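You operate a simulated robot arm through the tools that you are given. There is no shell and no other tool.

You run a simulated robot arm. Do the job below in one go: nothing can be reset, and whatever is moved stays where it is left.

## Task
Warm the copper cup under its lid on the cup heater till the heat meter reaches the green.
Fine: round wood lid on before the knob goes ON, knob OFF before 60 C, other cup left on the mat. Set down upright: what you pick out.
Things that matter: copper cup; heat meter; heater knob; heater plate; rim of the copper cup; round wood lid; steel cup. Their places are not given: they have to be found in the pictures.

Only the result counts: the job must be done as asked and must still hold three seconds after the hand-in. Knocking over, shifting, dropping, spilling or breaking anything else fails it. Lids that push on must go on centred and level and be pressed home; caps that screw on are set level and turned clockwise until they are tight.

## Robot
A 7-joint arm with a two-finger parallel gripper, fixed in place. Base frame: the origin is at the foot of the arm, x ahead of it, y to its left, z up. Readings come in m, degrees, newtons and seconds.
Its first joint turns from -166.0 to 166.0 degrees. Payload 4.4 kg.
The TCP is the grasp point between the finger pads, 0.023 m short of the fingertips. In the tool frame z runs along the fingers and y along their closing line. The gripper opens to 0.094 m. The fingers are 0.038 m wide and 0.01 m thick; the gripper's body (0.054 by 0.096 m) begins 0.039 m behind the TCP.
Orientation is that of the tool frame in the base frame, as a unit quaternion [w, x, y, z]. With the fingers straight down and closing along the base's y, the tool's x points along the base's -x, its y along +y and its z along -z.

## Interface
- The arm moves only by the tool arm_command. Its argument "commands" is a list of rows, each an object of numbers (a shift or turn left out is 0, a gripper value left out holds the last): "ax", "ay", "az": the turn, a rotation vector about the tool's x, y, z in units of 6 degrees (1.0 is 6 degrees); "x", "y", "z": the shift along the tool's x, y, z in units of 40 mm (1.0 is 40 mm); "gripper": the opening in per cent of the stroke, from 0 (shut) to 100 (fully open). In form: [{"ax": .., "ay": .., "az": .., "x": .., "y": .., "z": .., "gripper": ..}, ...]. A call has 1 to 20 rows; each row shifts and turns the commanded pose from where the row before left it, along the tool's axes as they then stand. A call with a number of a shift or a turn outside -1 to 1 is refused whole. Rows are played at 5 a second. More than 0.05 m and 8.6 degrees between two rows, or a gripper value outside its range, and nothing of the call is played. Where a pose cannot be reached the arm comes as near as it can. A force on the tool above 40 N (or 10 N above the force at the start of the call, whichever is more), or a blocked arm, ends the call early, and 0.2 s more pass. Each finger travels about 0.072 m/s and halts on what it meets, pressing with about 45 N; the grip force reading is that of the motor and also rises with nothing between the fingers. The clock runs only during rows and for 0.2 s after the last one: add rows that do not move to give the fingers time. The reply holds the time, the measured pose of the TCP, the force on the tool along the base axes, the opening and the grip force, in the units named above and with some noise, with the torque about the TCP (base axes, N m) and any sound that the robot's microphone picked up.
- Cameras (640 x 400 px; columns grow to the right, rows downward): "scene" is fixed at [0.2196, 0.4986, 1.4641]; the picture's right is [-0.34, -0.94, 0.00], its down [-0.60, 0.22, -0.77] and it looks along [0.72, -0.26, -0.64] (base axes); focal length 258 px, centre (320, 200). "wrist" rides on the gripper at [0.086, 0.016, -0.074] in the tool frame; the picture's right is [-0.18, 0.98, 0.00], its down [-0.58, -0.11, -0.81] and it looks along [-0.79, -0.15, 0.59] (tool axes); focal length 243 px, centre (320, 200).
- get_image(camera): a new picture of that camera. It takes no simulated time.
- pixel_to_xyz(camera, pixels): for up to 12 pixels [column, row] of the newest picture of that camera ("zoom" is the newest enlarged one), the place [x, y, z] in the base frame of the surface seen there, good to about 0.003 m. It takes no simulated time.
- zoom(camera, box): a new picture of the part [left, top, right, bottom] of that camera's present view, enlarged. It takes no simulated time.
- finish_job(): hands the job in; it is judged then, once.

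Leave the gripper open and the arm clear of the work at the hand-in unless told otherwise.

The tools are called after "Call:" by a JSON object that holds its "op" and its "data". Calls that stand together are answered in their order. arm_command: Moves the arm, as the interface text tells. Its arguments: {"type":"object","properties":{"commands":{"type":"array","items":{"type":"object","properties":{"ax":{"type":"number"},"ay":{"type":"number"},"az":{"type":"number"},"x":{"type":"number"},"y":{"type":"number"},"z":{"type":"number"},"gripper":{"type":"number"}}}}},"required":["commands"]} The other tools are called the same way: get_image (camera) takes a picture; pixel_to_xyz (camera, pixels) gives the place of the surface under pixels of a picture; zoom (camera, box) takes an enlarged picture of a part of a camera's view; finish_job () hands the job in.

At the start:

```text
time_s: 0.0
tcp_pos: [0.6027, 0.5479, 1.2964]
ee_rot: [0.0, 0.0, 1.0, 0.0]
force: [0.3, 0.2, -0.4]
wrist_torque: [-0.01, 0.0, 0.03]
width: 0.0936
gripper_force: 0.1
```

scene: 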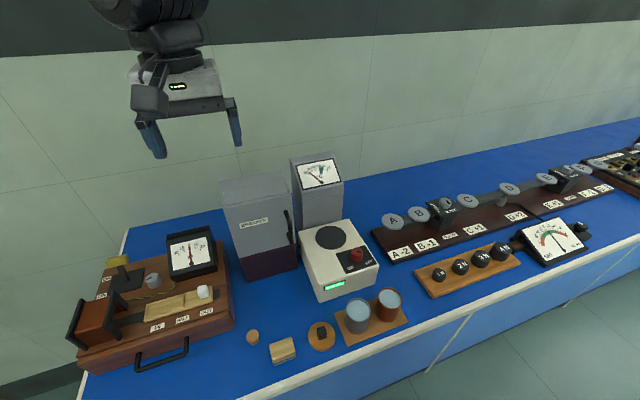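
wrist: 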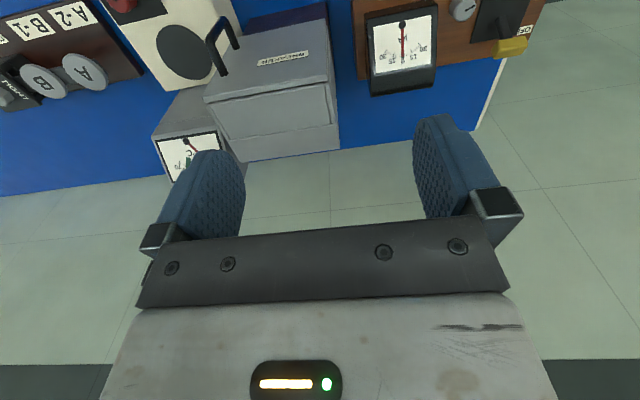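

I see a heater box with a dark plate (about 330,237), a red knob (355,255), two cups on a mat (357,312 and 388,300), and a round wood lid (321,336). I'll zoom in on that area to see the details.

Call:
{"op": "zoom", "data": {"camera": "scene", "box": [230, 260, 430, 385]}}

Call:
{"op": "zoom", "data": {"camera": "scene", "box": [270, 140, 400, 310]}}

```text
3.20 times, centred on (330, 322) of scene
```

zoom: 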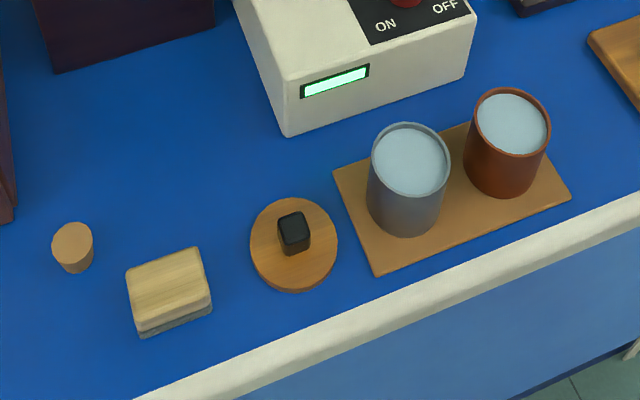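

```text
2.35 times, centred on (335, 225) of scene
```

zoom: 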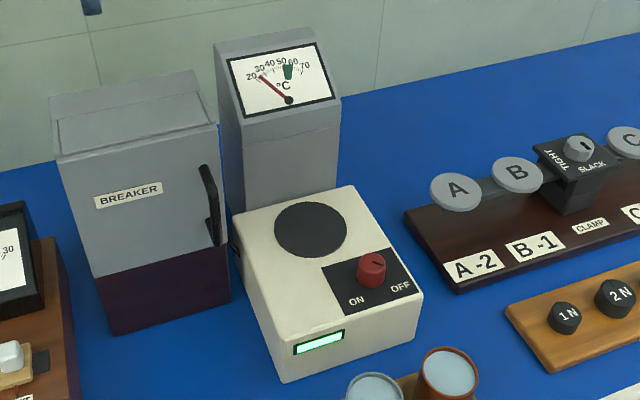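

The heater has ON/OFF marks, the knob line points toward OFF, and a thermometer gauge sits behind with a green mark around 50-60. Next I measure the heater's points in this zoom.

Call:
{"op": "pixel_to_xyz", "data": {"camera": "zoom", "pixels": [[311, 229], [275, 230], [347, 229], [311, 202], [311, 257], [372, 262], [372, 280], [357, 301], [400, 287], [288, 88], [240, 215], [352, 188]]}}

Call:
{"op": "zoom", "data": {"camera": "scene", "box": [290, 150, 350, 190]}}

```text
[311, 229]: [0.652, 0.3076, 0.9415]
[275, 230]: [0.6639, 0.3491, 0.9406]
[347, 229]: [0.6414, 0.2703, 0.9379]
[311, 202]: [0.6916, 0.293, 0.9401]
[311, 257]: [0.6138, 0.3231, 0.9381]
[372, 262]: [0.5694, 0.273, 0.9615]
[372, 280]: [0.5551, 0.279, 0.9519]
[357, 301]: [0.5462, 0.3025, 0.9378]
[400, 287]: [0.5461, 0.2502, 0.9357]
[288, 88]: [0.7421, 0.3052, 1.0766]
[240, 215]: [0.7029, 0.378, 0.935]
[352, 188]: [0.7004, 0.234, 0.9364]
```

```text
10.00 times, centred on (320, 170) of scene
```

zoom: 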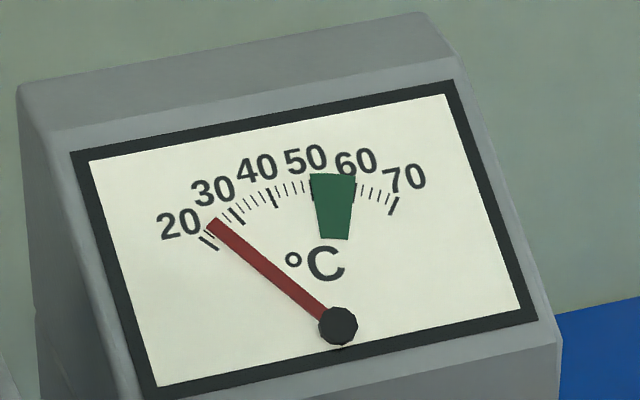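

The meter reads about 22 °C and its green band runs from about 50 to 60. Next I zoom on the knob, the heater front, and the cups and lid.

Call:
{"op": "zoom", "data": {"camera": "scene", "box": [315, 235, 385, 295]}}

Call:
{"op": "zoom", "data": {"camera": "scene", "box": [300, 280, 412, 352]}}

```text
6.67 times, centred on (350, 265) of scene
```

zoom: 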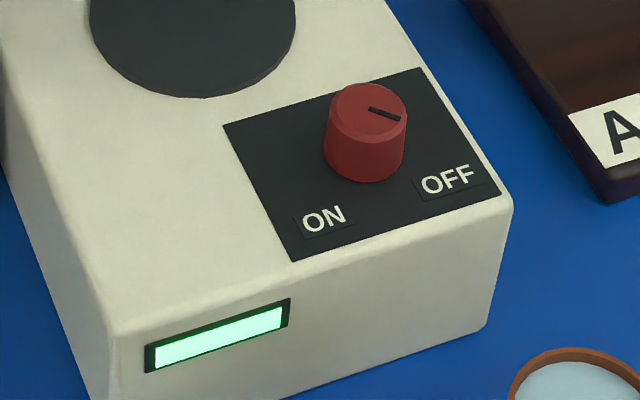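

```text
5.56 times, centred on (356, 316) of scene
```

zoom: 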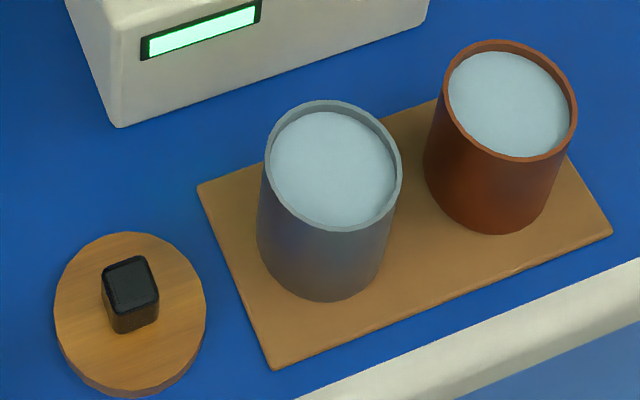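

The knob's line points at OFF, and ON lies clockwise of it as seen from above. Both cups hold water. Next I measure the cups, the lid and its handle in this zoom.

Call:
{"op": "pixel_to_xyz", "data": {"camera": "zoom", "pixels": [[508, 43], [570, 120], [441, 90], [510, 158], [508, 105], [445, 175], [490, 230], [333, 165], [330, 103], [398, 180], [267, 160], [333, 228]]}}

Call:
{"op": "pixel_to_xyz", "data": {"camera": "zoom", "pixels": [[131, 278], [108, 268], [148, 258], [157, 288], [114, 300], [130, 235], [57, 310], [203, 310], [130, 385], [205, 190], [275, 365], [608, 232]]}}

```text
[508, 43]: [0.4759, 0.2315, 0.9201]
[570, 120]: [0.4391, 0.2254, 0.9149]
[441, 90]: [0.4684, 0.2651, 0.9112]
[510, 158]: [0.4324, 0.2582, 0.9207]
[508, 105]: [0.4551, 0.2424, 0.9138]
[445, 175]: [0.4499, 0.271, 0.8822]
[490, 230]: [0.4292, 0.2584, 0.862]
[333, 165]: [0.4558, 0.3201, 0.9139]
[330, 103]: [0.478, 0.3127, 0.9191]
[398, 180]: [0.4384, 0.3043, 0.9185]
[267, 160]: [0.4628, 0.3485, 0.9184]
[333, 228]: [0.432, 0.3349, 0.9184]
```

```text
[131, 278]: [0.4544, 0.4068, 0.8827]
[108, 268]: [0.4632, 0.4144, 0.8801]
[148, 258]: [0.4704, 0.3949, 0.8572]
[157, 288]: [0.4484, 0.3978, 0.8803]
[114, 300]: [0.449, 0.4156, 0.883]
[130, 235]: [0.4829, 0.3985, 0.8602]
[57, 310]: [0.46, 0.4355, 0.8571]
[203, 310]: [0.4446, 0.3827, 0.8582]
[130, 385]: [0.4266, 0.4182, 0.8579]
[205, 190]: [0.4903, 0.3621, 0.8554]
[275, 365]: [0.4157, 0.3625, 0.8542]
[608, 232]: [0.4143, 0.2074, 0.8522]
```

The copper cup is centred near (0.455, 0.243) with its rim at z 0.92. The lid is near (0.454, 0.408) with a small black handle. I'll take tighter zooms to measure the lid handle and the table height.

Call:
{"op": "zoom", "data": {"camera": "scene", "box": [304, 318, 340, 354]}}

```text
11.11 times, centred on (322, 336) of scene
```

zoom: 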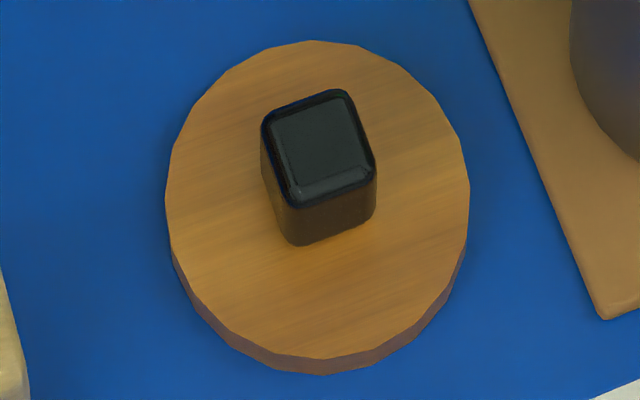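

The lid fills this zoom with its black handle in the middle. I measure the lid rim, handle corners, table and mat heights.

Call:
{"op": "pixel_to_xyz", "data": {"camera": "zoom", "pixels": [[320, 145], [270, 122], [340, 95], [370, 180], [298, 200], [318, 45], [170, 210], [465, 200], [318, 355], [100, 150], [400, 20], [540, 40]]}}

Call:
{"op": "pixel_to_xyz", "data": {"camera": "zoom", "pixels": [[300, 240], [373, 210], [265, 170], [285, 118], [342, 105], [362, 170], [305, 185], [210, 90], [425, 95], [210, 305], [425, 300], [60, 300]]}}

```text
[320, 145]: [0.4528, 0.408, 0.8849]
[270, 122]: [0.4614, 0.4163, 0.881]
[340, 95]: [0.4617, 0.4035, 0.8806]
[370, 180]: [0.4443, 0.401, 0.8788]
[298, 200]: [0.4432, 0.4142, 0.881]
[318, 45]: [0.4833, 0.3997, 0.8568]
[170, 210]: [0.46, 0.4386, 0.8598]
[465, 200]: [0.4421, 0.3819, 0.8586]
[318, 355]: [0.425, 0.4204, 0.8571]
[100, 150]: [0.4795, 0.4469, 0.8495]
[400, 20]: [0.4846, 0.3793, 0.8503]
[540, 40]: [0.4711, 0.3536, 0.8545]
```

```text
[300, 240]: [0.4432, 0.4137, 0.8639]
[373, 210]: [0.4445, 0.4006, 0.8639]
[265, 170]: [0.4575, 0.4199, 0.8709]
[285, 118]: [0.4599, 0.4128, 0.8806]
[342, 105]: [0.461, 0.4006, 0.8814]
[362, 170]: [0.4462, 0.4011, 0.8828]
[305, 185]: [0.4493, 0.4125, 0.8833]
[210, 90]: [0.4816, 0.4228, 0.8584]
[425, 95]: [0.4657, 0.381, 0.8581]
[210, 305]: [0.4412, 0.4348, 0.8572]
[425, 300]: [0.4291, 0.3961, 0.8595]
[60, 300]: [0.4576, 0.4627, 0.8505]
```

The table is at z 0.850, the lid top at 0.858, and the handle at about (0.453, 0.409) with its top at 0.883. Next I measure the knob and the plate at high zoom.

Call:
{"op": "zoom", "data": {"camera": "scene", "box": [325, 236, 381, 271]}}

```text
11.43 times, centred on (353, 254) of scene
```

zoom: 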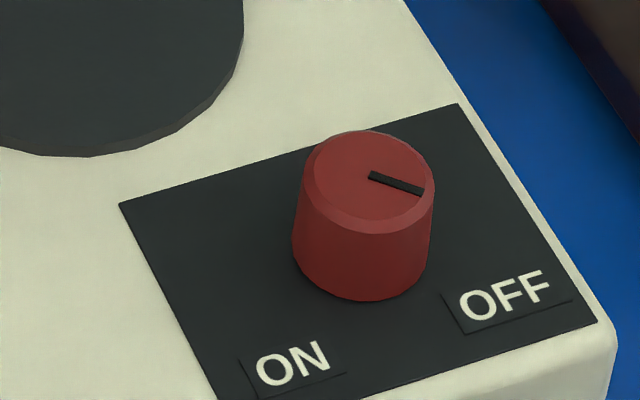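

Call:
{"op": "pixel_to_xyz", "data": {"camera": "zoom", "pixels": [[370, 175], [420, 191], [365, 133], [430, 175], [308, 170], [368, 220], [365, 300], [296, 240], [428, 240], [290, 367], [505, 297], [600, 300]]}}

Call:
{"op": "zoom", "data": {"camera": "scene", "box": [215, 140, 365, 300]}}

```text
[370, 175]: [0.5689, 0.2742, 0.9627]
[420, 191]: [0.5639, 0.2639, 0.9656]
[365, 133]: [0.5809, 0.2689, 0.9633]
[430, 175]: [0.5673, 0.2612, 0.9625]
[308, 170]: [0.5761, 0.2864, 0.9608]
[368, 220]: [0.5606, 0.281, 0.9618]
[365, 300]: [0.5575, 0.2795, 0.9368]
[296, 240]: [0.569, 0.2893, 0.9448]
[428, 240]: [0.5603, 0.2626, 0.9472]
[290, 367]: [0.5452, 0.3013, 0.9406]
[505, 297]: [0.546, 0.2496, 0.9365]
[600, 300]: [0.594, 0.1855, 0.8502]
```

```text
2.50 times, centred on (290, 220) of scene
```

zoom: 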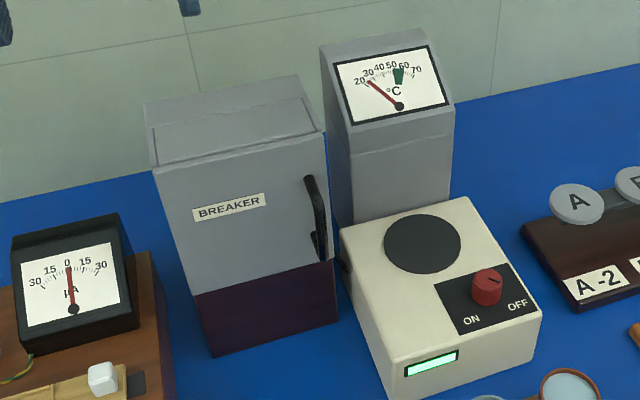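

The knob centre is near (0.571, 0.274), its top is at z 0.9625 and it is about 28 mm across. OFF to ON is about 90-100° clockwise. Next I measure the meter tower and breaker for clearance.

Call:
{"op": "pixel_to_xyz", "data": {"camera": "zoom", "pixels": [[390, 215], [355, 150], [450, 130], [330, 60], [420, 32], [330, 180], [322, 130], [300, 80], [318, 200], [320, 250], [160, 175], [400, 170]]}}

Call:
{"op": "pixel_to_xyz", "data": {"camera": "zoom", "pixels": [[422, 245], [384, 245], [460, 243], [422, 214], [422, 274], [345, 235], [465, 200], [538, 313], [388, 365], [432, 360], [345, 265], [240, 150]]}}

```text
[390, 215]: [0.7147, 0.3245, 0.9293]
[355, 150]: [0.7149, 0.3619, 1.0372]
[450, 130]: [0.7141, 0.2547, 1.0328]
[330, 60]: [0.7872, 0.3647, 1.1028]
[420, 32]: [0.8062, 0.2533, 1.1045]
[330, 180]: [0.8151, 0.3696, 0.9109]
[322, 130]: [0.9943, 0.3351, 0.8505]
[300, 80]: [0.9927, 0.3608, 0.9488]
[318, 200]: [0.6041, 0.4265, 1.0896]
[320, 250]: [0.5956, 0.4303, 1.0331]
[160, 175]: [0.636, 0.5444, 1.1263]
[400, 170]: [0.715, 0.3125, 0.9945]
```

```text
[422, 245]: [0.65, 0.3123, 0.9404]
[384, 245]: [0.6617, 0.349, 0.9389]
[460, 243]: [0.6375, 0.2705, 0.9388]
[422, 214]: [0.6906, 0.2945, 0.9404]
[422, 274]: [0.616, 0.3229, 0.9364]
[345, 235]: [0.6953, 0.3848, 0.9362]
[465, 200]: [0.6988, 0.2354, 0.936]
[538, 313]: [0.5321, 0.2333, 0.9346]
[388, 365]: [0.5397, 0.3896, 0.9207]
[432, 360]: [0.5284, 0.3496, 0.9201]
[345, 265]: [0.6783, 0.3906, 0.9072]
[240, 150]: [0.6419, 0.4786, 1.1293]
```

The tower face is at x 0.7145 and the plate centre is at (0.651, 0.310, 0.940), so closing the gripper along y leaves enough room. I move high (z about 1.30) to above the copper cup and narrow the gripper to about 66 mm.

Call:
{"op": "arm_command", "data": {"commands": [{"x": 0.46, "y": -0.95, "gripper": 70}, {"x": 0.46, "y": -0.95}, {"x": 0.46, "y": -0.95}, {"x": 0.46, "y": -0.95}, {"x": 0.46, "y": -0.95}, {"x": 0.46, "y": -0.95}, {"x": 0.46, "y": -0.95}, {"x": 0.46, "y": -0.95}, {}, {}]}}

```text
time_s: 2.2
tcp_pos: [0.4582, 0.2465, 1.296]
ee_rot: [0.0, 0.0, 1.0, 0.0]
force: [0.8, -0.1, -1.1]
wrist_torque: [0.01, 0.0, -0.01]
width: 0.0657
gripper_force: 0.0
```

The TCP is at (0.458, 0.2465, 1.296) and the width is 66 mm. I look from both cameras.

Call:
{"op": "get_image", "data": {"camera": "wrist"}}

Call:
{"op": "get_image", "data": {"camera": "scene"}}

```text
taken
```

wrist: 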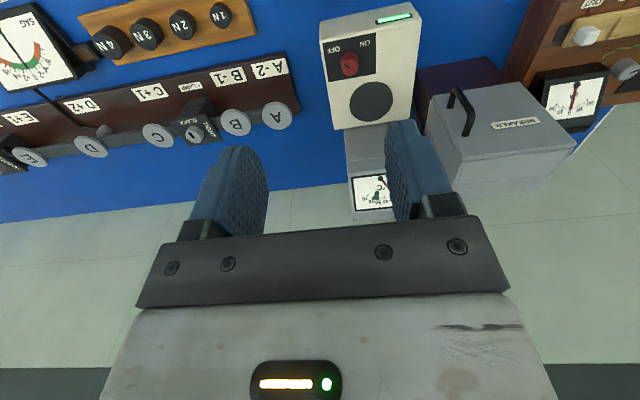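

```text
taken
```

scene: 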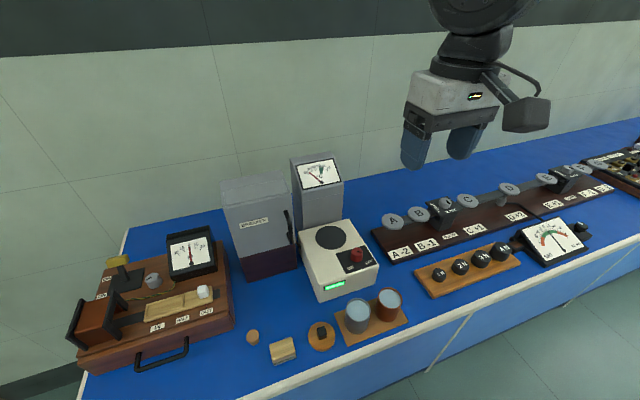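

The wrist camera looks ahead and does not show the cups from here. I zoom in closely on the copper cup in the scene view to refine its centre.

Call:
{"op": "zoom", "data": {"camera": "scene", "box": [366, 282, 414, 330]}}

```text
8.33 times, centred on (390, 306) of scene
```

zoom: 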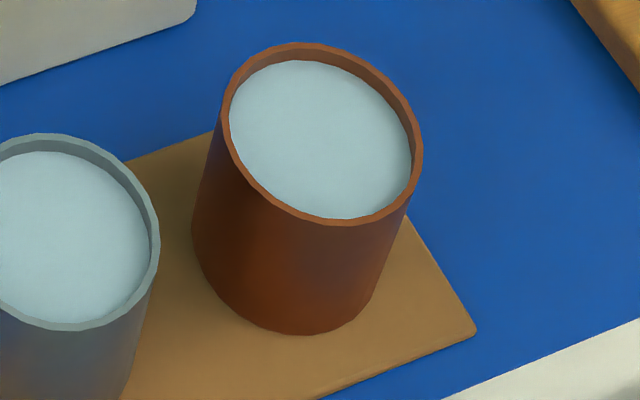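

Call:
{"op": "pixel_to_xyz", "data": {"camera": "zoom", "pixels": [[300, 47], [400, 95], [417, 165], [330, 221], [258, 185], [224, 110], [235, 75], [360, 63], [414, 135], [380, 210], [290, 208], [228, 145]]}}

Call:
{"op": "pixel_to_xyz", "data": {"camera": "zoom", "pixels": [[320, 140], [280, 100], [360, 180], [300, 331], [350, 325], [200, 245], [230, 300], [150, 250], [150, 200], [380, 350], [430, 300], [60, 140]]}}

```text
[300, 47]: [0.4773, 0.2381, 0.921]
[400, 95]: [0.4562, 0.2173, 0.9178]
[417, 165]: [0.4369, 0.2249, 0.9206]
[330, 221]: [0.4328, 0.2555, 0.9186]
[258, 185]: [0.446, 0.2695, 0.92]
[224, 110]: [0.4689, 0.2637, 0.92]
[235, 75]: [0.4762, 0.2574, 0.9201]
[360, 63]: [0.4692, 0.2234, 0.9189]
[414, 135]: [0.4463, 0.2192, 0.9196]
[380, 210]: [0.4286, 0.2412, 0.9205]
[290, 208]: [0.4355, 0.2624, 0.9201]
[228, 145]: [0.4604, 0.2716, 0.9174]
```

```text
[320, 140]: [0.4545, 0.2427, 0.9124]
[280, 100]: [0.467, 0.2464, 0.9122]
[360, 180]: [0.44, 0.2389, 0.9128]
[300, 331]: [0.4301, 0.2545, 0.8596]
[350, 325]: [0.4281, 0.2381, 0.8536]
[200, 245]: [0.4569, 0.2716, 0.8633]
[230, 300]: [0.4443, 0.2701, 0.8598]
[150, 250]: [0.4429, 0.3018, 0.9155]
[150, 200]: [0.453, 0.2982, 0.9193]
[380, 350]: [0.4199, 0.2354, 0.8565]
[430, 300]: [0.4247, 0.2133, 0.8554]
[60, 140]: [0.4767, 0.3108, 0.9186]
```

The copper cup's centre refines to about (0.453, 0.245), and the steel cup's near edge is at y 0.2985, so a finger fits between them. I add a small correction, go down to z about 0.96 and wait for the arm to settle.

Call:
{"op": "arm_command", "data": {"commands": [{}, {"z": 0.9}, {"z": 0.9}, {"z": 0.9}, {"z": 0.9}, {"z": 0.9}, {"z": 0.9}, {"z": 0.9}, {"z": 0.9}, {"z": 0.9}, {}, {}, {}]}}

```text
time_s: 5.0
tcp_pos: [0.4548, 0.242, 0.9734]
ee_rot: [0.001, 0.001, 1.0, 0.0]
force: [0.4, 0.0, -0.9]
wrist_torque: [-0.02, 0.02, 0.02]
width: 0.0658
gripper_force: 0.1
```

The reading is now (0.4548, 0.242, 0.9734), against a commanded (0.4555, 0.244). I check the fingers against the cup from both views.

Call:
{"op": "zoom", "data": {"camera": "scene", "box": [340, 240, 430, 340]}}

Call:
{"op": "get_image", "data": {"camera": "wrist"}}

Call:
{"op": "arm_command", "data": {"commands": [{}]}}

```text
4.00 times, centred on (385, 290) of scene
```

zoom: 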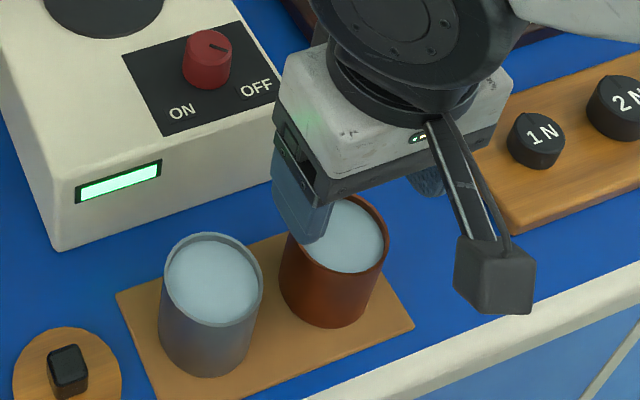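

```text
taken
```

wrist: 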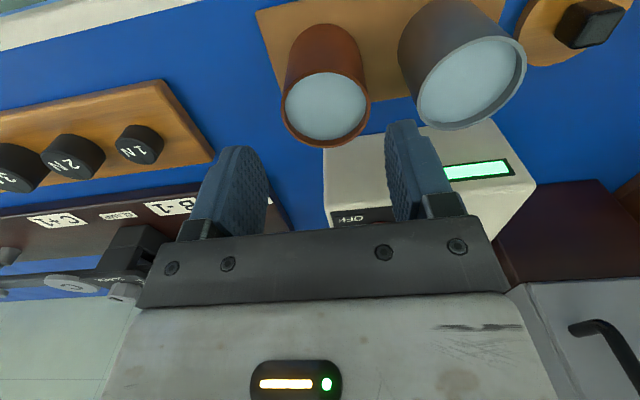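

```text
time_s: 5.4
tcp_pos: [0.4556, 0.2421, 0.9723]
ee_rot: [0.001, 0.001, 1.0, 0.0]
force: [-0.4, 0.0, 0.3]
wrist_torque: [-0.01, -0.01, 0.0]
width: 0.066
gripper_force: 0.0
```

The cup shows centred between the fingers in the wrist view, with its rim around (325,105). I measure the rim again from this camera as a cross-check.

Call:
{"op": "pixel_to_xyz", "data": {"camera": "wrist", "pixels": [[283, 105], [368, 103], [325, 143], [325, 71], [293, 82], [358, 80], [295, 132], [356, 132], [402, 75], [455, 128], [520, 80], [430, 115]]}}

```text
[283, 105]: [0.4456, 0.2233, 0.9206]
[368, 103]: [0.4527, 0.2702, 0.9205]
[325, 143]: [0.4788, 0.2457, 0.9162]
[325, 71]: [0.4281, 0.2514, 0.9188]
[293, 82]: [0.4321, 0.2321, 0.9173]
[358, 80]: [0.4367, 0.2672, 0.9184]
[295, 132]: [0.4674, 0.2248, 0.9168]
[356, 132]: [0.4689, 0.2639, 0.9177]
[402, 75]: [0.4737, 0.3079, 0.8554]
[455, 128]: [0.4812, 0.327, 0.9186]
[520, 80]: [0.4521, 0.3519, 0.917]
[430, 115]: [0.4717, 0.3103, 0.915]
```

Both cameras agree on a centre near (0.453, 0.2455). I shift by (-2.5, +3) mm and lower slowly to z about 0.893.

Call:
{"op": "arm_command", "data": {"commands": [{"x": 0.06, "y": 0.075}, {}, {"z": 0.33}, {"z": 0.33}, {"z": 0.33}, {"z": 0.33}, {"z": 0.33}, {"z": 0.33}, {}, {}]}}

```text
time_s: 7.6
tcp_pos: [0.4548, 0.2464, 0.8923]
ee_rot: [0.0, 0.001, 1.0, 0.001]
force: [-0.1, -0.2, -0.3]
wrist_torque: [0.05, 0.0, -0.01]
width: 0.0659
gripper_force: 0.1
```

The TCP is at (0.4548, 0.2464, 0.892) with no contact force. I check the picture before closing.

Call:
{"op": "zoom", "data": {"camera": "scene", "box": [340, 250, 430, 350]}}

Call:
{"op": "get_image", "data": {"camera": "wrist"}}

```text
4.00 times, centred on (385, 300) of scene
```

zoom: 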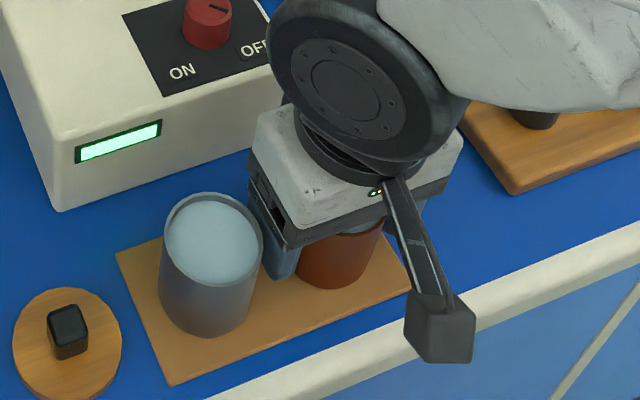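

```text
taken
```

wrist: 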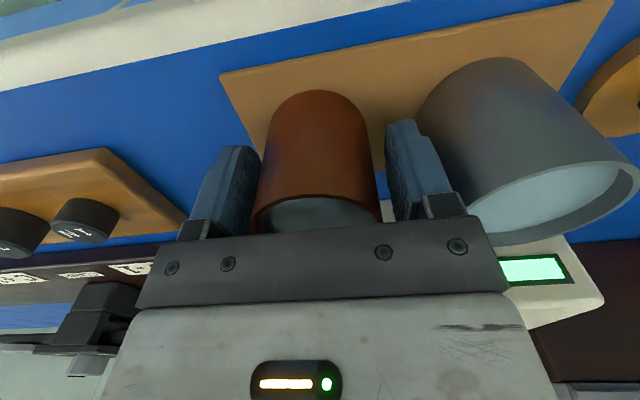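

The fingers sit on both sides of the copper cup with clear gaps. I close gradually onto the cup.

Call:
{"op": "arm_command", "data": {"commands": [{"gripper": 64}, {"gripper": 60}, {"gripper": 57}, {"gripper": 54}, {"gripper": 50}, {"gripper": 45}, {"gripper": 40}, {}, {}, {}]}}

```text
time_s: 9.8
tcp_pos: [0.4557, 0.2457, 0.8913]
ee_rot: [0.0, 0.0, 1.0, 0.0]
force: [0.7, 1.2, 2.2]
wrist_torque: [0.04, 0.0, -0.02]
width: 0.0532
gripper_force: 45.0
```

The cup is held at width 53 mm with 45 N. I lift slowly straight up by about 14 cm, easing in and out.

Call:
{"op": "arm_command", "data": {"commands": [{"z": -0.05}, {"z": -0.1}, {"z": -0.15}, {"z": -0.2}, {"z": -0.25}, {"z": -0.25}, {"z": -0.25}, {"z": -0.25}, {"z": -0.25}, {"z": -0.25}, {"z": -0.25}, {"z": -0.25}, {"z": -0.25}, {"z": -0.25}, {"z": -0.2}, {"z": -0.15}, {"z": -0.1}, {"z": -0.05}, {}, {}]}}

```text
time_s: 14.0
tcp_pos: [0.4529, 0.2465, 1.0335]
ee_rot: [0.0, 0.0, 1.0, 0.0]
force: [-0.3, -0.5, -2.0]
wrist_torque: [-0.01, 0.02, 0.0]
width: 0.0531
gripper_force: 44.7
```

The cup is lifted (TCP z 1.0335, weight about 2 N). I check that it hangs level and that the steel cup did not move.

Call:
{"op": "get_image", "data": {"camera": "scene"}}

Call:
{"op": "get_image", "data": {"camera": "wrist"}}

```text
taken
```

scene: 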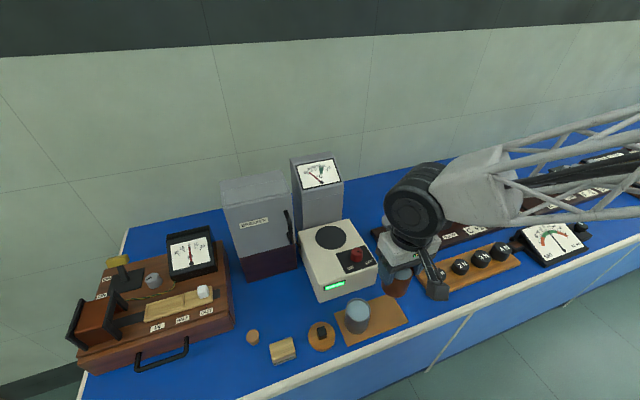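

```text
taken
```

wrist: 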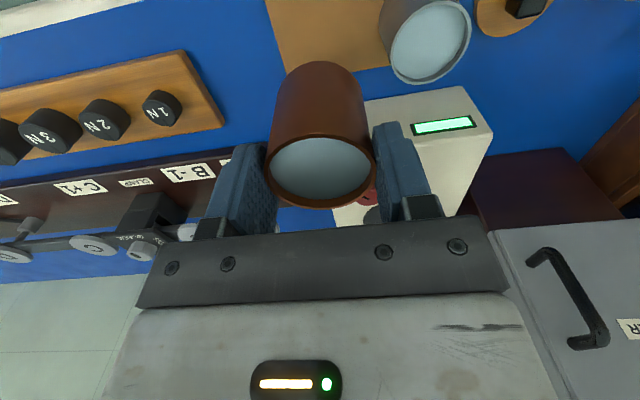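

The cup hangs level in the grip. I measure its rim in the wrist view to get the cup centre relative to the TCP.

Call:
{"op": "pixel_to_xyz", "data": {"camera": "wrist", "pixels": [[267, 165], [373, 165], [322, 205], [321, 135], [280, 148], [362, 145], [282, 195], [360, 197], [320, 170], [330, 80], [300, 85], [430, 45]]}}

```text
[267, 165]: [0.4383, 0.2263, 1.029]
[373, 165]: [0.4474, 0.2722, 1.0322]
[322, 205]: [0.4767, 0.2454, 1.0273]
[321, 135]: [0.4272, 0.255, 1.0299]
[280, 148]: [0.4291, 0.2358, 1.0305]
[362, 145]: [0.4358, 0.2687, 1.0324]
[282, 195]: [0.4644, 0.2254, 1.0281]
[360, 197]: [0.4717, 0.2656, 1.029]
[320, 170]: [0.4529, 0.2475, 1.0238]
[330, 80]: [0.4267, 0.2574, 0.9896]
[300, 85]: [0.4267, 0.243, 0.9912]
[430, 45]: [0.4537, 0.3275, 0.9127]
```

The rim reads z 1.03, but with the TCP at 1.0335 I expected about 1.06, so the cup may have slid down about 3 cm in the grip. I look closer before moving.

Call:
{"op": "zoom", "data": {"camera": "scene", "box": [365, 240, 445, 320]}}

Call:
{"op": "arm_command", "data": {"commands": [{}]}}

Call:
{"op": "get_image", "data": {"camera": "wrist"}}

Call:
{"op": "pixel_to_xyz", "data": {"camera": "wrist", "pixels": [[267, 165], [373, 165], [322, 205], [321, 135], [280, 148], [362, 145], [282, 195], [360, 197], [320, 170], [330, 80], [300, 85], [430, 45]]}}

```text
5.00 times, centred on (405, 280) of scene
```

zoom: 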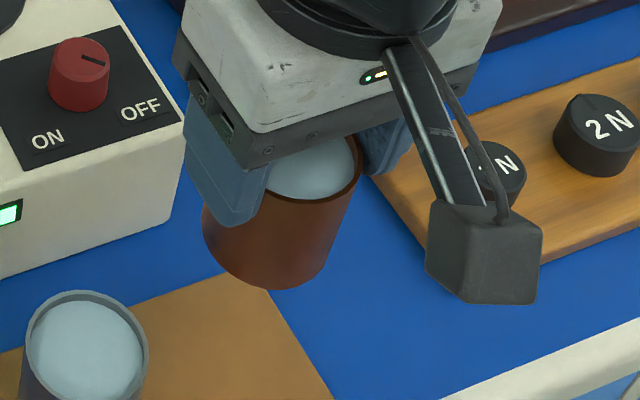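

```text
time_s: 14.4
tcp_pos: [0.4539, 0.2459, 1.034]
ee_rot: [-0.001, 0.0, 1.0, 0.0]
force: [0.9, -0.2, -1.9]
wrist_torque: [0.04, -0.05, 0.01]
width: 0.0532
gripper_force: 45.1
```

```text
taken
```

wrist: 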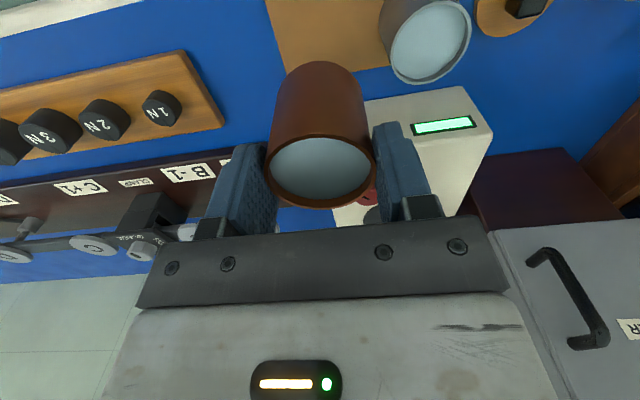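

```text
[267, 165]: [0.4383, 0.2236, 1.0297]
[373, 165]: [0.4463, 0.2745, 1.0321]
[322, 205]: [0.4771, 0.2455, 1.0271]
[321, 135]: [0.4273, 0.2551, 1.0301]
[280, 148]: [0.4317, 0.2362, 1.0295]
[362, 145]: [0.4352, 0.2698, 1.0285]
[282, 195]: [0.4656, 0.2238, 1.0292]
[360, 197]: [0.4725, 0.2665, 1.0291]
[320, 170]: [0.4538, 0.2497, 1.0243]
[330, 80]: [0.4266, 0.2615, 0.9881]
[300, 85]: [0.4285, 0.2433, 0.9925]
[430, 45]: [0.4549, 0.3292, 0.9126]
```

The cup is stable now, with no change between 14.0 s and 14.4 s, but it slipped about 3 cm during the lift. I test gently while still over the mat, moving down a little and then measuring for any further slip.

Call:
{"op": "arm_command", "data": {"commands": [{"z": 0.04}, {"z": 0.08}, {"z": 0.1}, {"z": 0.1}, {"z": 0.08}, {"z": 0.04}, {}, {}]}}

Call:
{"op": "get_image", "data": {"camera": "wrist"}}

Call:
{"op": "pixel_to_xyz", "data": {"camera": "wrist", "pixels": [[267, 165], [373, 165], [322, 205], [321, 135], [280, 148], [362, 145], [282, 195], [360, 197], [320, 170], [330, 80], [300, 85], [430, 45]]}}

```text
time_s: 16.2
tcp_pos: [0.4544, 0.2469, 1.015]
ee_rot: [0.0, 0.0, 1.0, 0.0]
force: [-0.1, -0.4, -1.9]
wrist_torque: [0.05, 0.0, -0.02]
width: 0.0529
gripper_force: 45.2
```

```text
taken
```

wrist: 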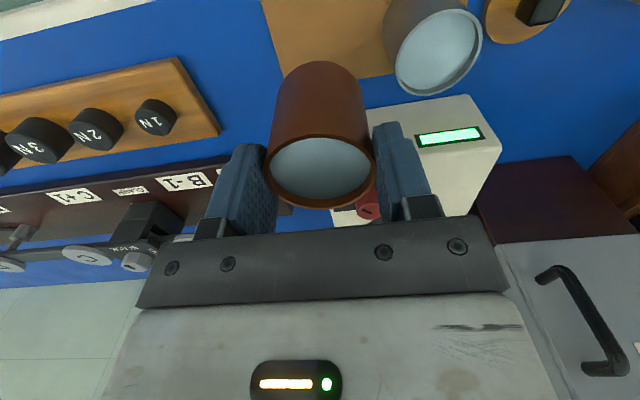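

```text
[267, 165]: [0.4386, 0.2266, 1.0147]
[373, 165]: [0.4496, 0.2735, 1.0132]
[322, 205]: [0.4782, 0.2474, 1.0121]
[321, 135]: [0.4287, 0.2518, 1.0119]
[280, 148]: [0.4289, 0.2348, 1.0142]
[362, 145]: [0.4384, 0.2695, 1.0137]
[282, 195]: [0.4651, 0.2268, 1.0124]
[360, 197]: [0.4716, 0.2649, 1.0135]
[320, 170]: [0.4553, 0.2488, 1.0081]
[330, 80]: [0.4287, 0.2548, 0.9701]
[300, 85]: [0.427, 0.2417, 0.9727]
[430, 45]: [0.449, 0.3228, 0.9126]
```

The rim sits at the same pixels in the wrist picture, so there is no further slip and the hold is steady. I now lift very gently by 4 cm and check again.

Call:
{"op": "arm_command", "data": {"commands": [{"z": -0.02}, {"z": -0.04}, {"z": -0.06}, {"z": -0.08}, {"z": -0.1}, {"z": -0.1}, {"z": -0.1}, {"z": -0.1}, {"z": -0.1}, {"z": -0.1}, {"z": -0.08}, {"z": -0.06}, {"z": -0.04}, {"z": -0.02}, {}, {}]}}

Call:
{"op": "get_image", "data": {"camera": "wrist"}}

Call:
{"op": "pixel_to_xyz", "data": {"camera": "wrist", "pixels": [[267, 165], [373, 165], [322, 205], [321, 135], [280, 148], [362, 145], [282, 195], [360, 197], [320, 170], [330, 80], [300, 85], [430, 45]]}}

```text
time_s: 19.6
tcp_pos: [0.4532, 0.2477, 1.0563]
ee_rot: [-0.001, 0.001, 1.0, 0.0]
force: [0.1, -0.3, -1.8]
wrist_torque: [-0.03, 0.01, 0.05]
width: 0.0533
gripper_force: 44.5
```

```text
taken
```

wrist: 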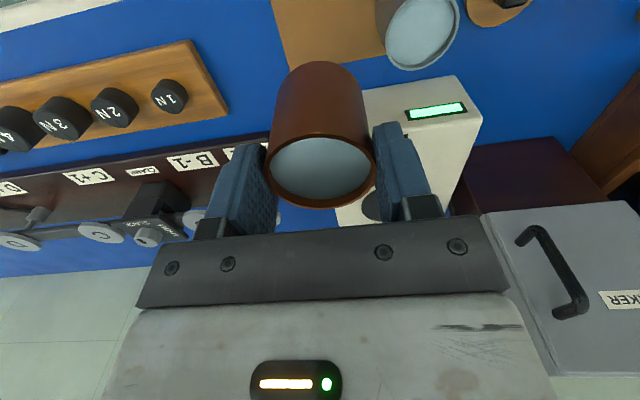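

```text
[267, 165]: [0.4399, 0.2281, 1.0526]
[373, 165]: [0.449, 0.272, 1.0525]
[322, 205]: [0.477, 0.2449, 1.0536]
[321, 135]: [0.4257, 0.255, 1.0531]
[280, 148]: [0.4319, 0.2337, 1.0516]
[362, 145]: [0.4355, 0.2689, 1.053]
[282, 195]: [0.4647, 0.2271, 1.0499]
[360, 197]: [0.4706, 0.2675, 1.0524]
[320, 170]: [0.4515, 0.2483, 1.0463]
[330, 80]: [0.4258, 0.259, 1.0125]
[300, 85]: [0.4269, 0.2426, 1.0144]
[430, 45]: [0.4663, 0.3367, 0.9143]
```

The grip is steady (rim at TCP - 3 mm) and the cup is level, with its bottom at about z 0.987, clear of the knob at 0.9625. I carry it slowly toward the plate with eased motion, first part now.

Call:
{"op": "arm_command", "data": {"commands": [{"x": -0.03, "y": 0.009}, {"x": -0.06, "y": 0.019}, {"x": -0.1, "y": 0.031}, {"x": -0.14, "y": 0.044}, {"x": -0.18, "y": 0.056}, {"x": -0.2, "y": 0.063}, {"x": -0.2, "y": 0.063}, {"x": -0.2, "y": 0.063}, {"x": -0.2, "y": 0.063}, {"x": -0.2, "y": 0.063}, {"x": -0.2, "y": 0.063}, {"x": -0.2, "y": 0.063}, {"x": -0.2, "y": 0.063}, {"x": -0.2, "y": 0.063}, {"x": -0.2, "y": 0.063}, {"x": -0.18, "y": 0.056}, {"x": -0.14, "y": 0.044}, {"x": -0.1, "y": 0.031}, {"x": -0.06, "y": 0.019}, {"x": -0.03, "y": 0.009}]}}

Call:
{"op": "get_image", "data": {"camera": "wrist"}}

Call:
{"op": "get_image", "data": {"camera": "scene"}}

```text
time_s: 23.8
tcp_pos: [0.5738, 0.2856, 1.0541]
ee_rot: [-0.001, 0.0, 1.0, 0.0]
force: [0.5, 0.2, -1.1]
wrist_torque: [0.0, 0.0, 0.0]
width: 0.0528
gripper_force: 44.7
```

```text
taken
```

wrist: 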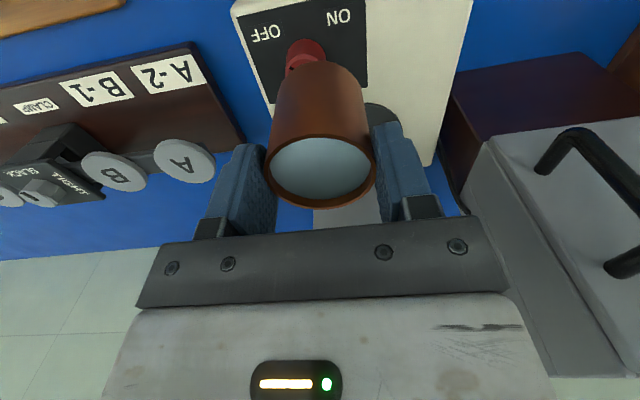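

```text
taken
```

scene: 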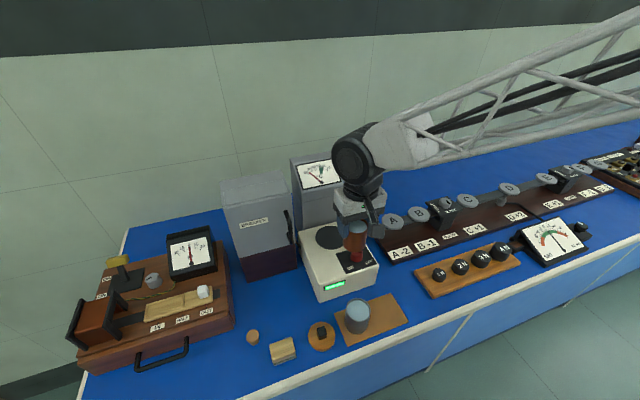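

The cup is steady above the knob, clear of everything. I continue the second half to above the plate centre.

Call:
{"op": "arm_command", "data": {"commands": [{"x": -0.03, "y": 0.009}, {"x": -0.06, "y": 0.019}, {"x": -0.1, "y": 0.031}, {"x": -0.14, "y": 0.044}, {"x": -0.16, "y": 0.05}, {"x": -0.17, "y": 0.053}, {"x": -0.17, "y": 0.053}, {"x": -0.17, "y": 0.053}, {"x": -0.17, "y": 0.053}, {"x": -0.17, "y": 0.053}, {"x": -0.17, "y": 0.053}, {"x": -0.16, "y": 0.05}, {"x": -0.14, "y": 0.044}, {"x": -0.1, "y": 0.031}, {"x": -0.06, "y": 0.019}, {"x": -0.03, "y": 0.009}, {}, {}]}}

Call:
{"op": "get_image", "data": {"camera": "wrist"}}

Call:
{"op": "zoom", "data": {"camera": "scene", "box": [280, 140, 400, 300]}}

```text
time_s: 27.6
tcp_pos: [0.6536, 0.3099, 1.0555]
ee_rot: [0.0, 0.0, 1.0, 0.0]
force: [-0.1, -0.5, -2.4]
wrist_torque: [0.02, 0.02, 0.0]
width: 0.0532
gripper_force: 44.6
```

```text
taken
```

wrist: 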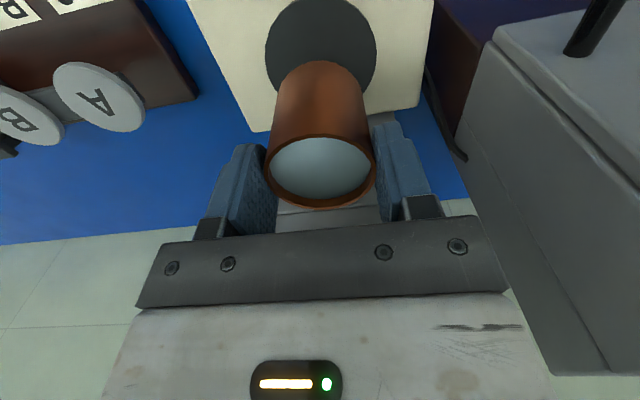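

```text
2.50 times, centred on (340, 220) of scene
```

zoom: 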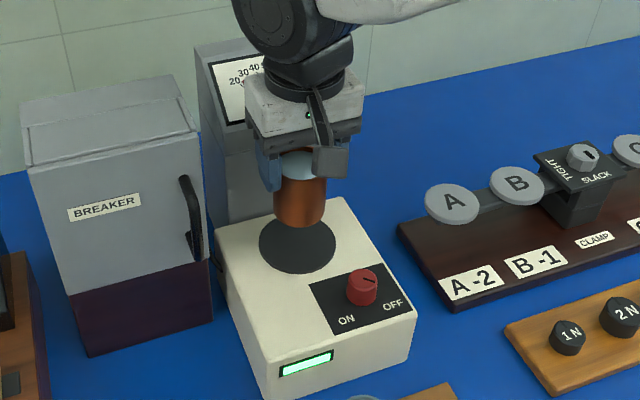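

The cup is above the plate at (0.6536, 0.310). I lower slowly by 4 cm and then feel for contact in small steps.

Call:
{"op": "arm_command", "data": {"commands": [{"z": 0.03}, {"z": 0.06}, {"z": 0.09}, {"z": 0.1}, {"z": 0.1}, {"z": 0.1}, {"z": 0.1}, {"z": 0.1}, {"z": 0.09}, {"z": 0.08}, {"z": 0.06}, {"z": 0.04}, {"z": 0.03}, {}, {}]}}

Call:
{"op": "zoom", "data": {"camera": "scene", "box": [290, 180, 380, 270]}}

```text
time_s: 30.8
tcp_pos: [0.6551, 0.3107, 1.0171]
ee_rot: [-0.001, 0.0, 1.0, 0.0]
force: [-0.5, 0.5, -1.8]
wrist_torque: [0.01, -0.01, -0.03]
width: 0.0532
gripper_force: 45.2
```

```text
4.44 times, centred on (335, 225) of scene
```

zoom: 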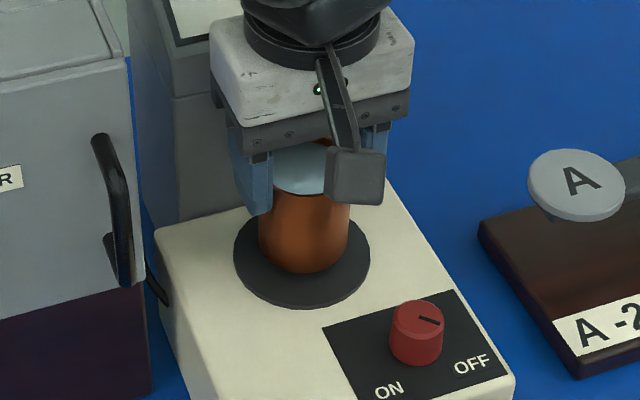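

The gap is about 8 mm. I lower in 1.6 mm steps and watch the vertical force.

Call:
{"op": "arm_command", "data": {"commands": [{"z": 0.03}, {"z": 0.04}, {"z": 0.04}, {"z": 0.03}, {}]}}

Call:
{"op": "arm_command", "data": {"commands": [{"z": 0.025}, {"z": 0.025}, {}]}}

```text
time_s: 32.0
tcp_pos: [0.6529, 0.31, 1.0104]
ee_rot: [0.0, 0.0, 1.0, 0.001]
force: [0.4, 1.0, -2.6]
wrist_torque: [0.01, 0.0, -0.02]
width: 0.0532
gripper_force: 45.6
```

```text
time_s: 32.8
tcp_pos: [0.6554, 0.3095, 1.0085]
ee_rot: [0.0, 0.0, 1.0, 0.0]
force: [0.0, -0.3, -2.2]
wrist_torque: [0.01, 0.01, 0.0]
width: 0.053
gripper_force: 45.2
```

The force is still about -2 N (cup weight), so there is no contact yet at z 1.0085. I go on in 1 mm steps.

Call:
{"op": "arm_command", "data": {"commands": [{"z": 0.025}, {}]}}

Call:
{"op": "arm_command", "data": {"commands": [{"z": 0.025}, {}]}}

Call:
{"op": "zoom", "data": {"camera": "scene", "box": [300, 195, 370, 255]}}

```text
time_s: 33.4
tcp_pos: [0.6541, 0.3094, 1.0081]
ee_rot: [0.0, 0.0, 1.0, 0.0]
force: [-0.6, -0.3, -1.8]
wrist_torque: [0.02, 0.01, 0.02]
width: 0.0531
gripper_force: 44.5
```

```text
time_s: 34.0
tcp_pos: [0.6542, 0.3094, 1.0081]
ee_rot: [0.0, 0.0, 1.0, 0.001]
force: [-1.3, 1.4, 3.7]
wrist_torque: [0.08, 0.1, -0.01]
width: 0.0531
gripper_force: 44.9
```

```text
6.67 times, centred on (335, 225) of scene
```

zoom: 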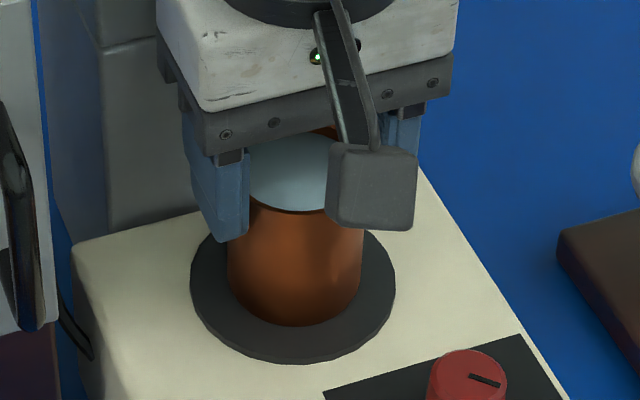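

There is contact: the force went to +3.7 N and the cup stands on the plate, well centred. I open the fingers gently.

Call:
{"op": "arm_command", "data": {"commands": [{"gripper": 57}, {"gripper": 60}, {"gripper": 64}, {"gripper": 70}, {"gripper": 74}, {}, {}]}}

Call:
{"op": "get_image", "data": {"camera": "wrist"}}

Call:
{"op": "zoom", "data": {"camera": "scene", "box": [300, 195, 370, 255]}}

```text
time_s: 35.6
tcp_pos: [0.653, 0.3098, 1.0071]
ee_rot: [0.0, 0.0, 1.0, 0.0]
force: [0.4, -0.2, 0.3]
wrist_torque: [0.0, -0.04, 0.0]
width: 0.0696
gripper_force: 0.0
```

```text
taken
```

wrist: 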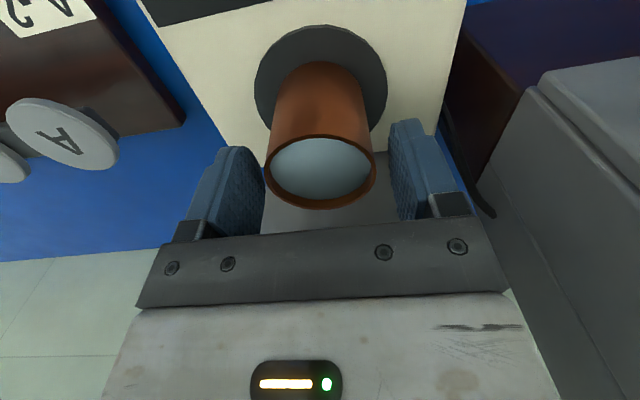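

```text
6.67 times, centred on (335, 225) of scene
```

zoom: 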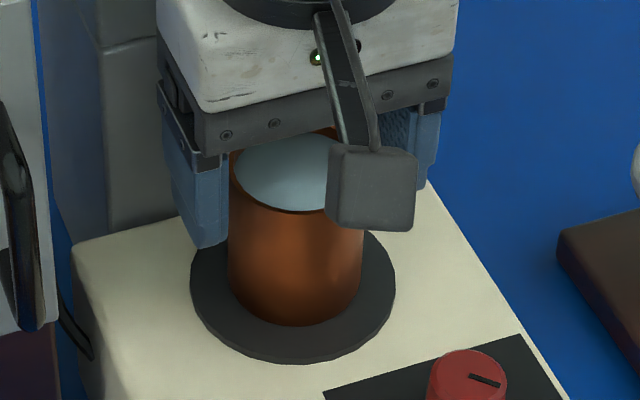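

The cup is released and standing upright. I raise the gripper straight up, then look at the cup unobstructed.

Call:
{"op": "arm_command", "data": {"commands": [{"z": -0.2}, {"z": -0.3}, {"z": -0.5}, {"z": -0.8}, {"z": -0.9}, {"z": -0.9}, {"z": -0.9}, {"z": -0.4}, {}, {}]}}

Call:
{"op": "get_image", "data": {"camera": "wrist"}}

Call:
{"op": "get_image", "data": {"camera": "scene"}}

```text
time_s: 37.8
tcp_pos: [0.6555, 0.3098, 1.2037]
ee_rot: [0.0, 0.0, 1.0, 0.0]
force: [-0.2, 1.4, -0.6]
wrist_torque: [0.0, 0.0, -0.01]
width: 0.0695
gripper_force: 0.1
```

```text
taken
```

wrist: 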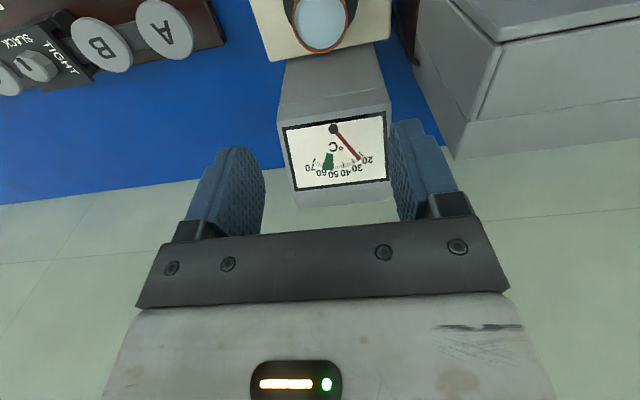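

```text
taken
```

scene: 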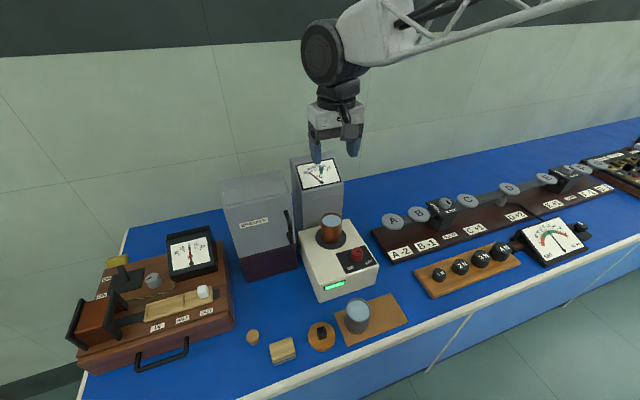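

The copper cup stands on the plate around (330,229). I zoom tightly to find the rim centre for the lid.

Call:
{"op": "zoom", "data": {"camera": "scene", "box": [306, 208, 356, 252]}}

```text
9.09 times, centred on (331, 230) of scene
```

zoom: 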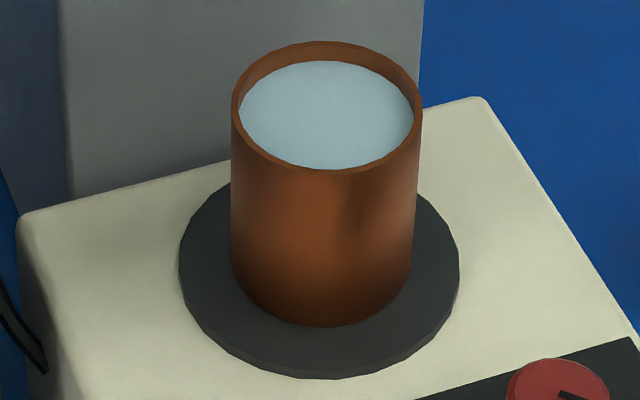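

Call:
{"op": "pixel_to_xyz", "data": {"camera": "zoom", "pixels": [[235, 110], [418, 105], [325, 44], [330, 171], [260, 68], [392, 64], [262, 153], [398, 146], [244, 85], [410, 82], [294, 49], [360, 49]]}}

Call:
{"op": "pixel_to_xyz", "data": {"camera": "zoom", "pixels": [[325, 120], [270, 110], [380, 110], [320, 322], [240, 280], [408, 280], [182, 270], [457, 270], [320, 372], [220, 190], [425, 200], [300, 167]]}}

```text
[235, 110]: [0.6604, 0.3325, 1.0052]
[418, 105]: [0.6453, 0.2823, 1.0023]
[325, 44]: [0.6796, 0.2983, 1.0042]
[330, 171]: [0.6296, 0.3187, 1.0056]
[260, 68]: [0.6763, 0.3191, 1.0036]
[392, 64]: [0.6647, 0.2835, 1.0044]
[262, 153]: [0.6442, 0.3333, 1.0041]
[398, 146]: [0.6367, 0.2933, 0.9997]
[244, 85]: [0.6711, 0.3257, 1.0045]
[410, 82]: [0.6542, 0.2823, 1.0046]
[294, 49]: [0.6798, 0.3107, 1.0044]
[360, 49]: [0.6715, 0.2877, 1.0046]
```

```text
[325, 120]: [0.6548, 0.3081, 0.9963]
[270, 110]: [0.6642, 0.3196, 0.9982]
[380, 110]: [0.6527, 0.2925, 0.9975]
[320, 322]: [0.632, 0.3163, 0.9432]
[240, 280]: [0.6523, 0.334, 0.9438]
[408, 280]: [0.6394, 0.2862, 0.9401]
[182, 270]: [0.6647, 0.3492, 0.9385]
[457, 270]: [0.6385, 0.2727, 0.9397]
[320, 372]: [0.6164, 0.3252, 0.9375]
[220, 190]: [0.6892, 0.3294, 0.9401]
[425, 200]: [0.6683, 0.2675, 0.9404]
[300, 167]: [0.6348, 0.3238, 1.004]
```

The cup rim centre is near (0.6546, 0.308) with the rim at z 1.0045. Next I move high over to the lid at (0.453, 0.4095), narrowing the gripper to about 45 mm.

Call:
{"op": "arm_command", "data": {"commands": [{"x": 0.3, "y": 0.15}, {"x": 0.7, "y": 0.35}, {"x": 0.8, "y": 0.4}, {"x": 0.8, "y": 0.4}, {"x": 0.8, "y": 0.4}, {"x": 0.8, "y": 0.4, "gripper": 48}, {"x": 0.6, "y": 0.29}, {"x": 0.23, "y": 0.1}, {}, {"z": 0.8}, {"z": 0.9}, {"z": 0.9}, {"z": 0.9}, {"z": 0.9}, {"z": 0.9}, {"z": 0.8}, {"z": 0.5}, {}, {}]}}

Call:
{"op": "get_image", "data": {"camera": "wrist"}}

Call:
{"op": "zoom", "data": {"camera": "scene", "box": [270, 280, 390, 370]}}

```text
time_s: 41.8
tcp_pos: [0.4551, 0.4086, 0.9396]
ee_rot: [0.0, 0.0, 1.0, 0.0]
force: [-0.9, -1.9, 0.6]
wrist_torque: [-0.04, 0.01, -0.02]
width: 0.045
gripper_force: 0.1
```

```text
taken
```

wrist: 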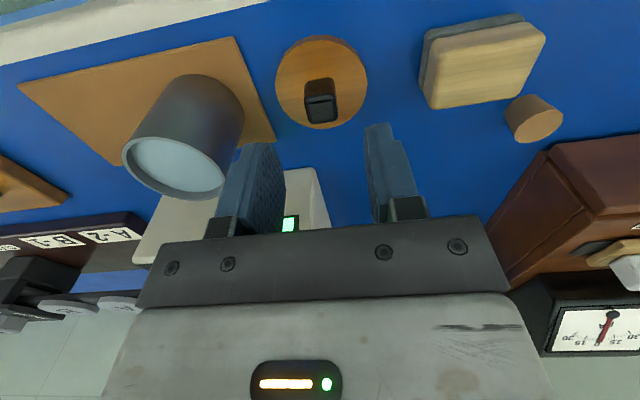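

```text
4.44 times, centred on (330, 325) of scene
```

zoom: 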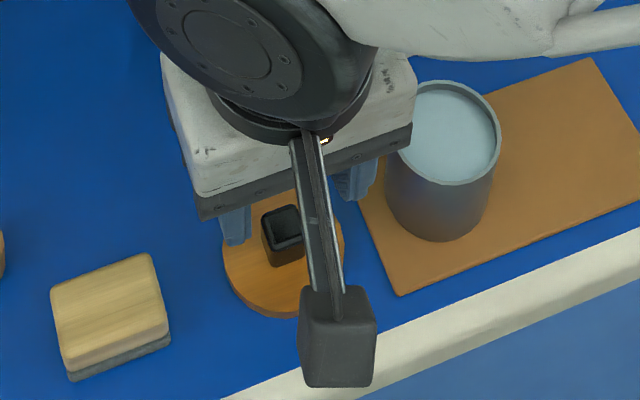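

The lid and its handle (wrist view about (321,105)) lie between the fingers. I measure the handle and lid rim from the wrist camera.

Call:
{"op": "pixel_to_xyz", "data": {"camera": "wrist", "pixels": [[322, 108], [308, 98], [334, 96], [335, 116], [312, 120], [306, 85], [331, 82], [277, 85], [366, 80], [322, 128], [318, 37], [210, 130]]}}

Call:
{"op": "zoom", "data": {"camera": "wrist", "box": [260, 25, 380, 140]}}

```text
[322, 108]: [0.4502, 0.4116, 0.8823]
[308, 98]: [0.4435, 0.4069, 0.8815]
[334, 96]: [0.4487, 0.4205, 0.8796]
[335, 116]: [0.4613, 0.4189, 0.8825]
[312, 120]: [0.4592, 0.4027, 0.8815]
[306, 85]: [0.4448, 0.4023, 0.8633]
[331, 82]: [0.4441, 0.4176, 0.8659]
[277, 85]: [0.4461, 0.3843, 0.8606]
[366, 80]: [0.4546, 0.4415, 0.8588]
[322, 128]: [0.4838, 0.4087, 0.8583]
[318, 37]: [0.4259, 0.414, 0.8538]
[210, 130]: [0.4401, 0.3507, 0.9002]
```

```text
3.48 times, centred on (320, 82) of wrist
```

zoom: 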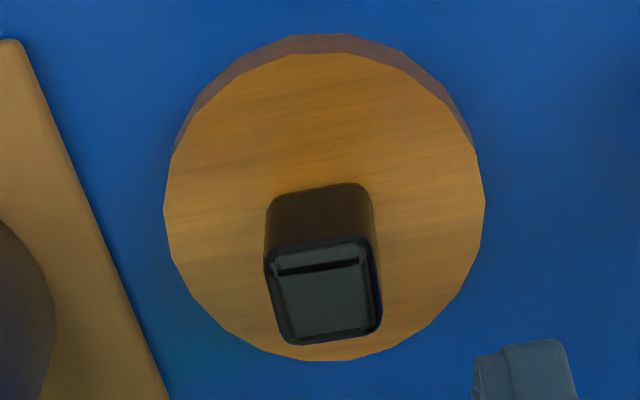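

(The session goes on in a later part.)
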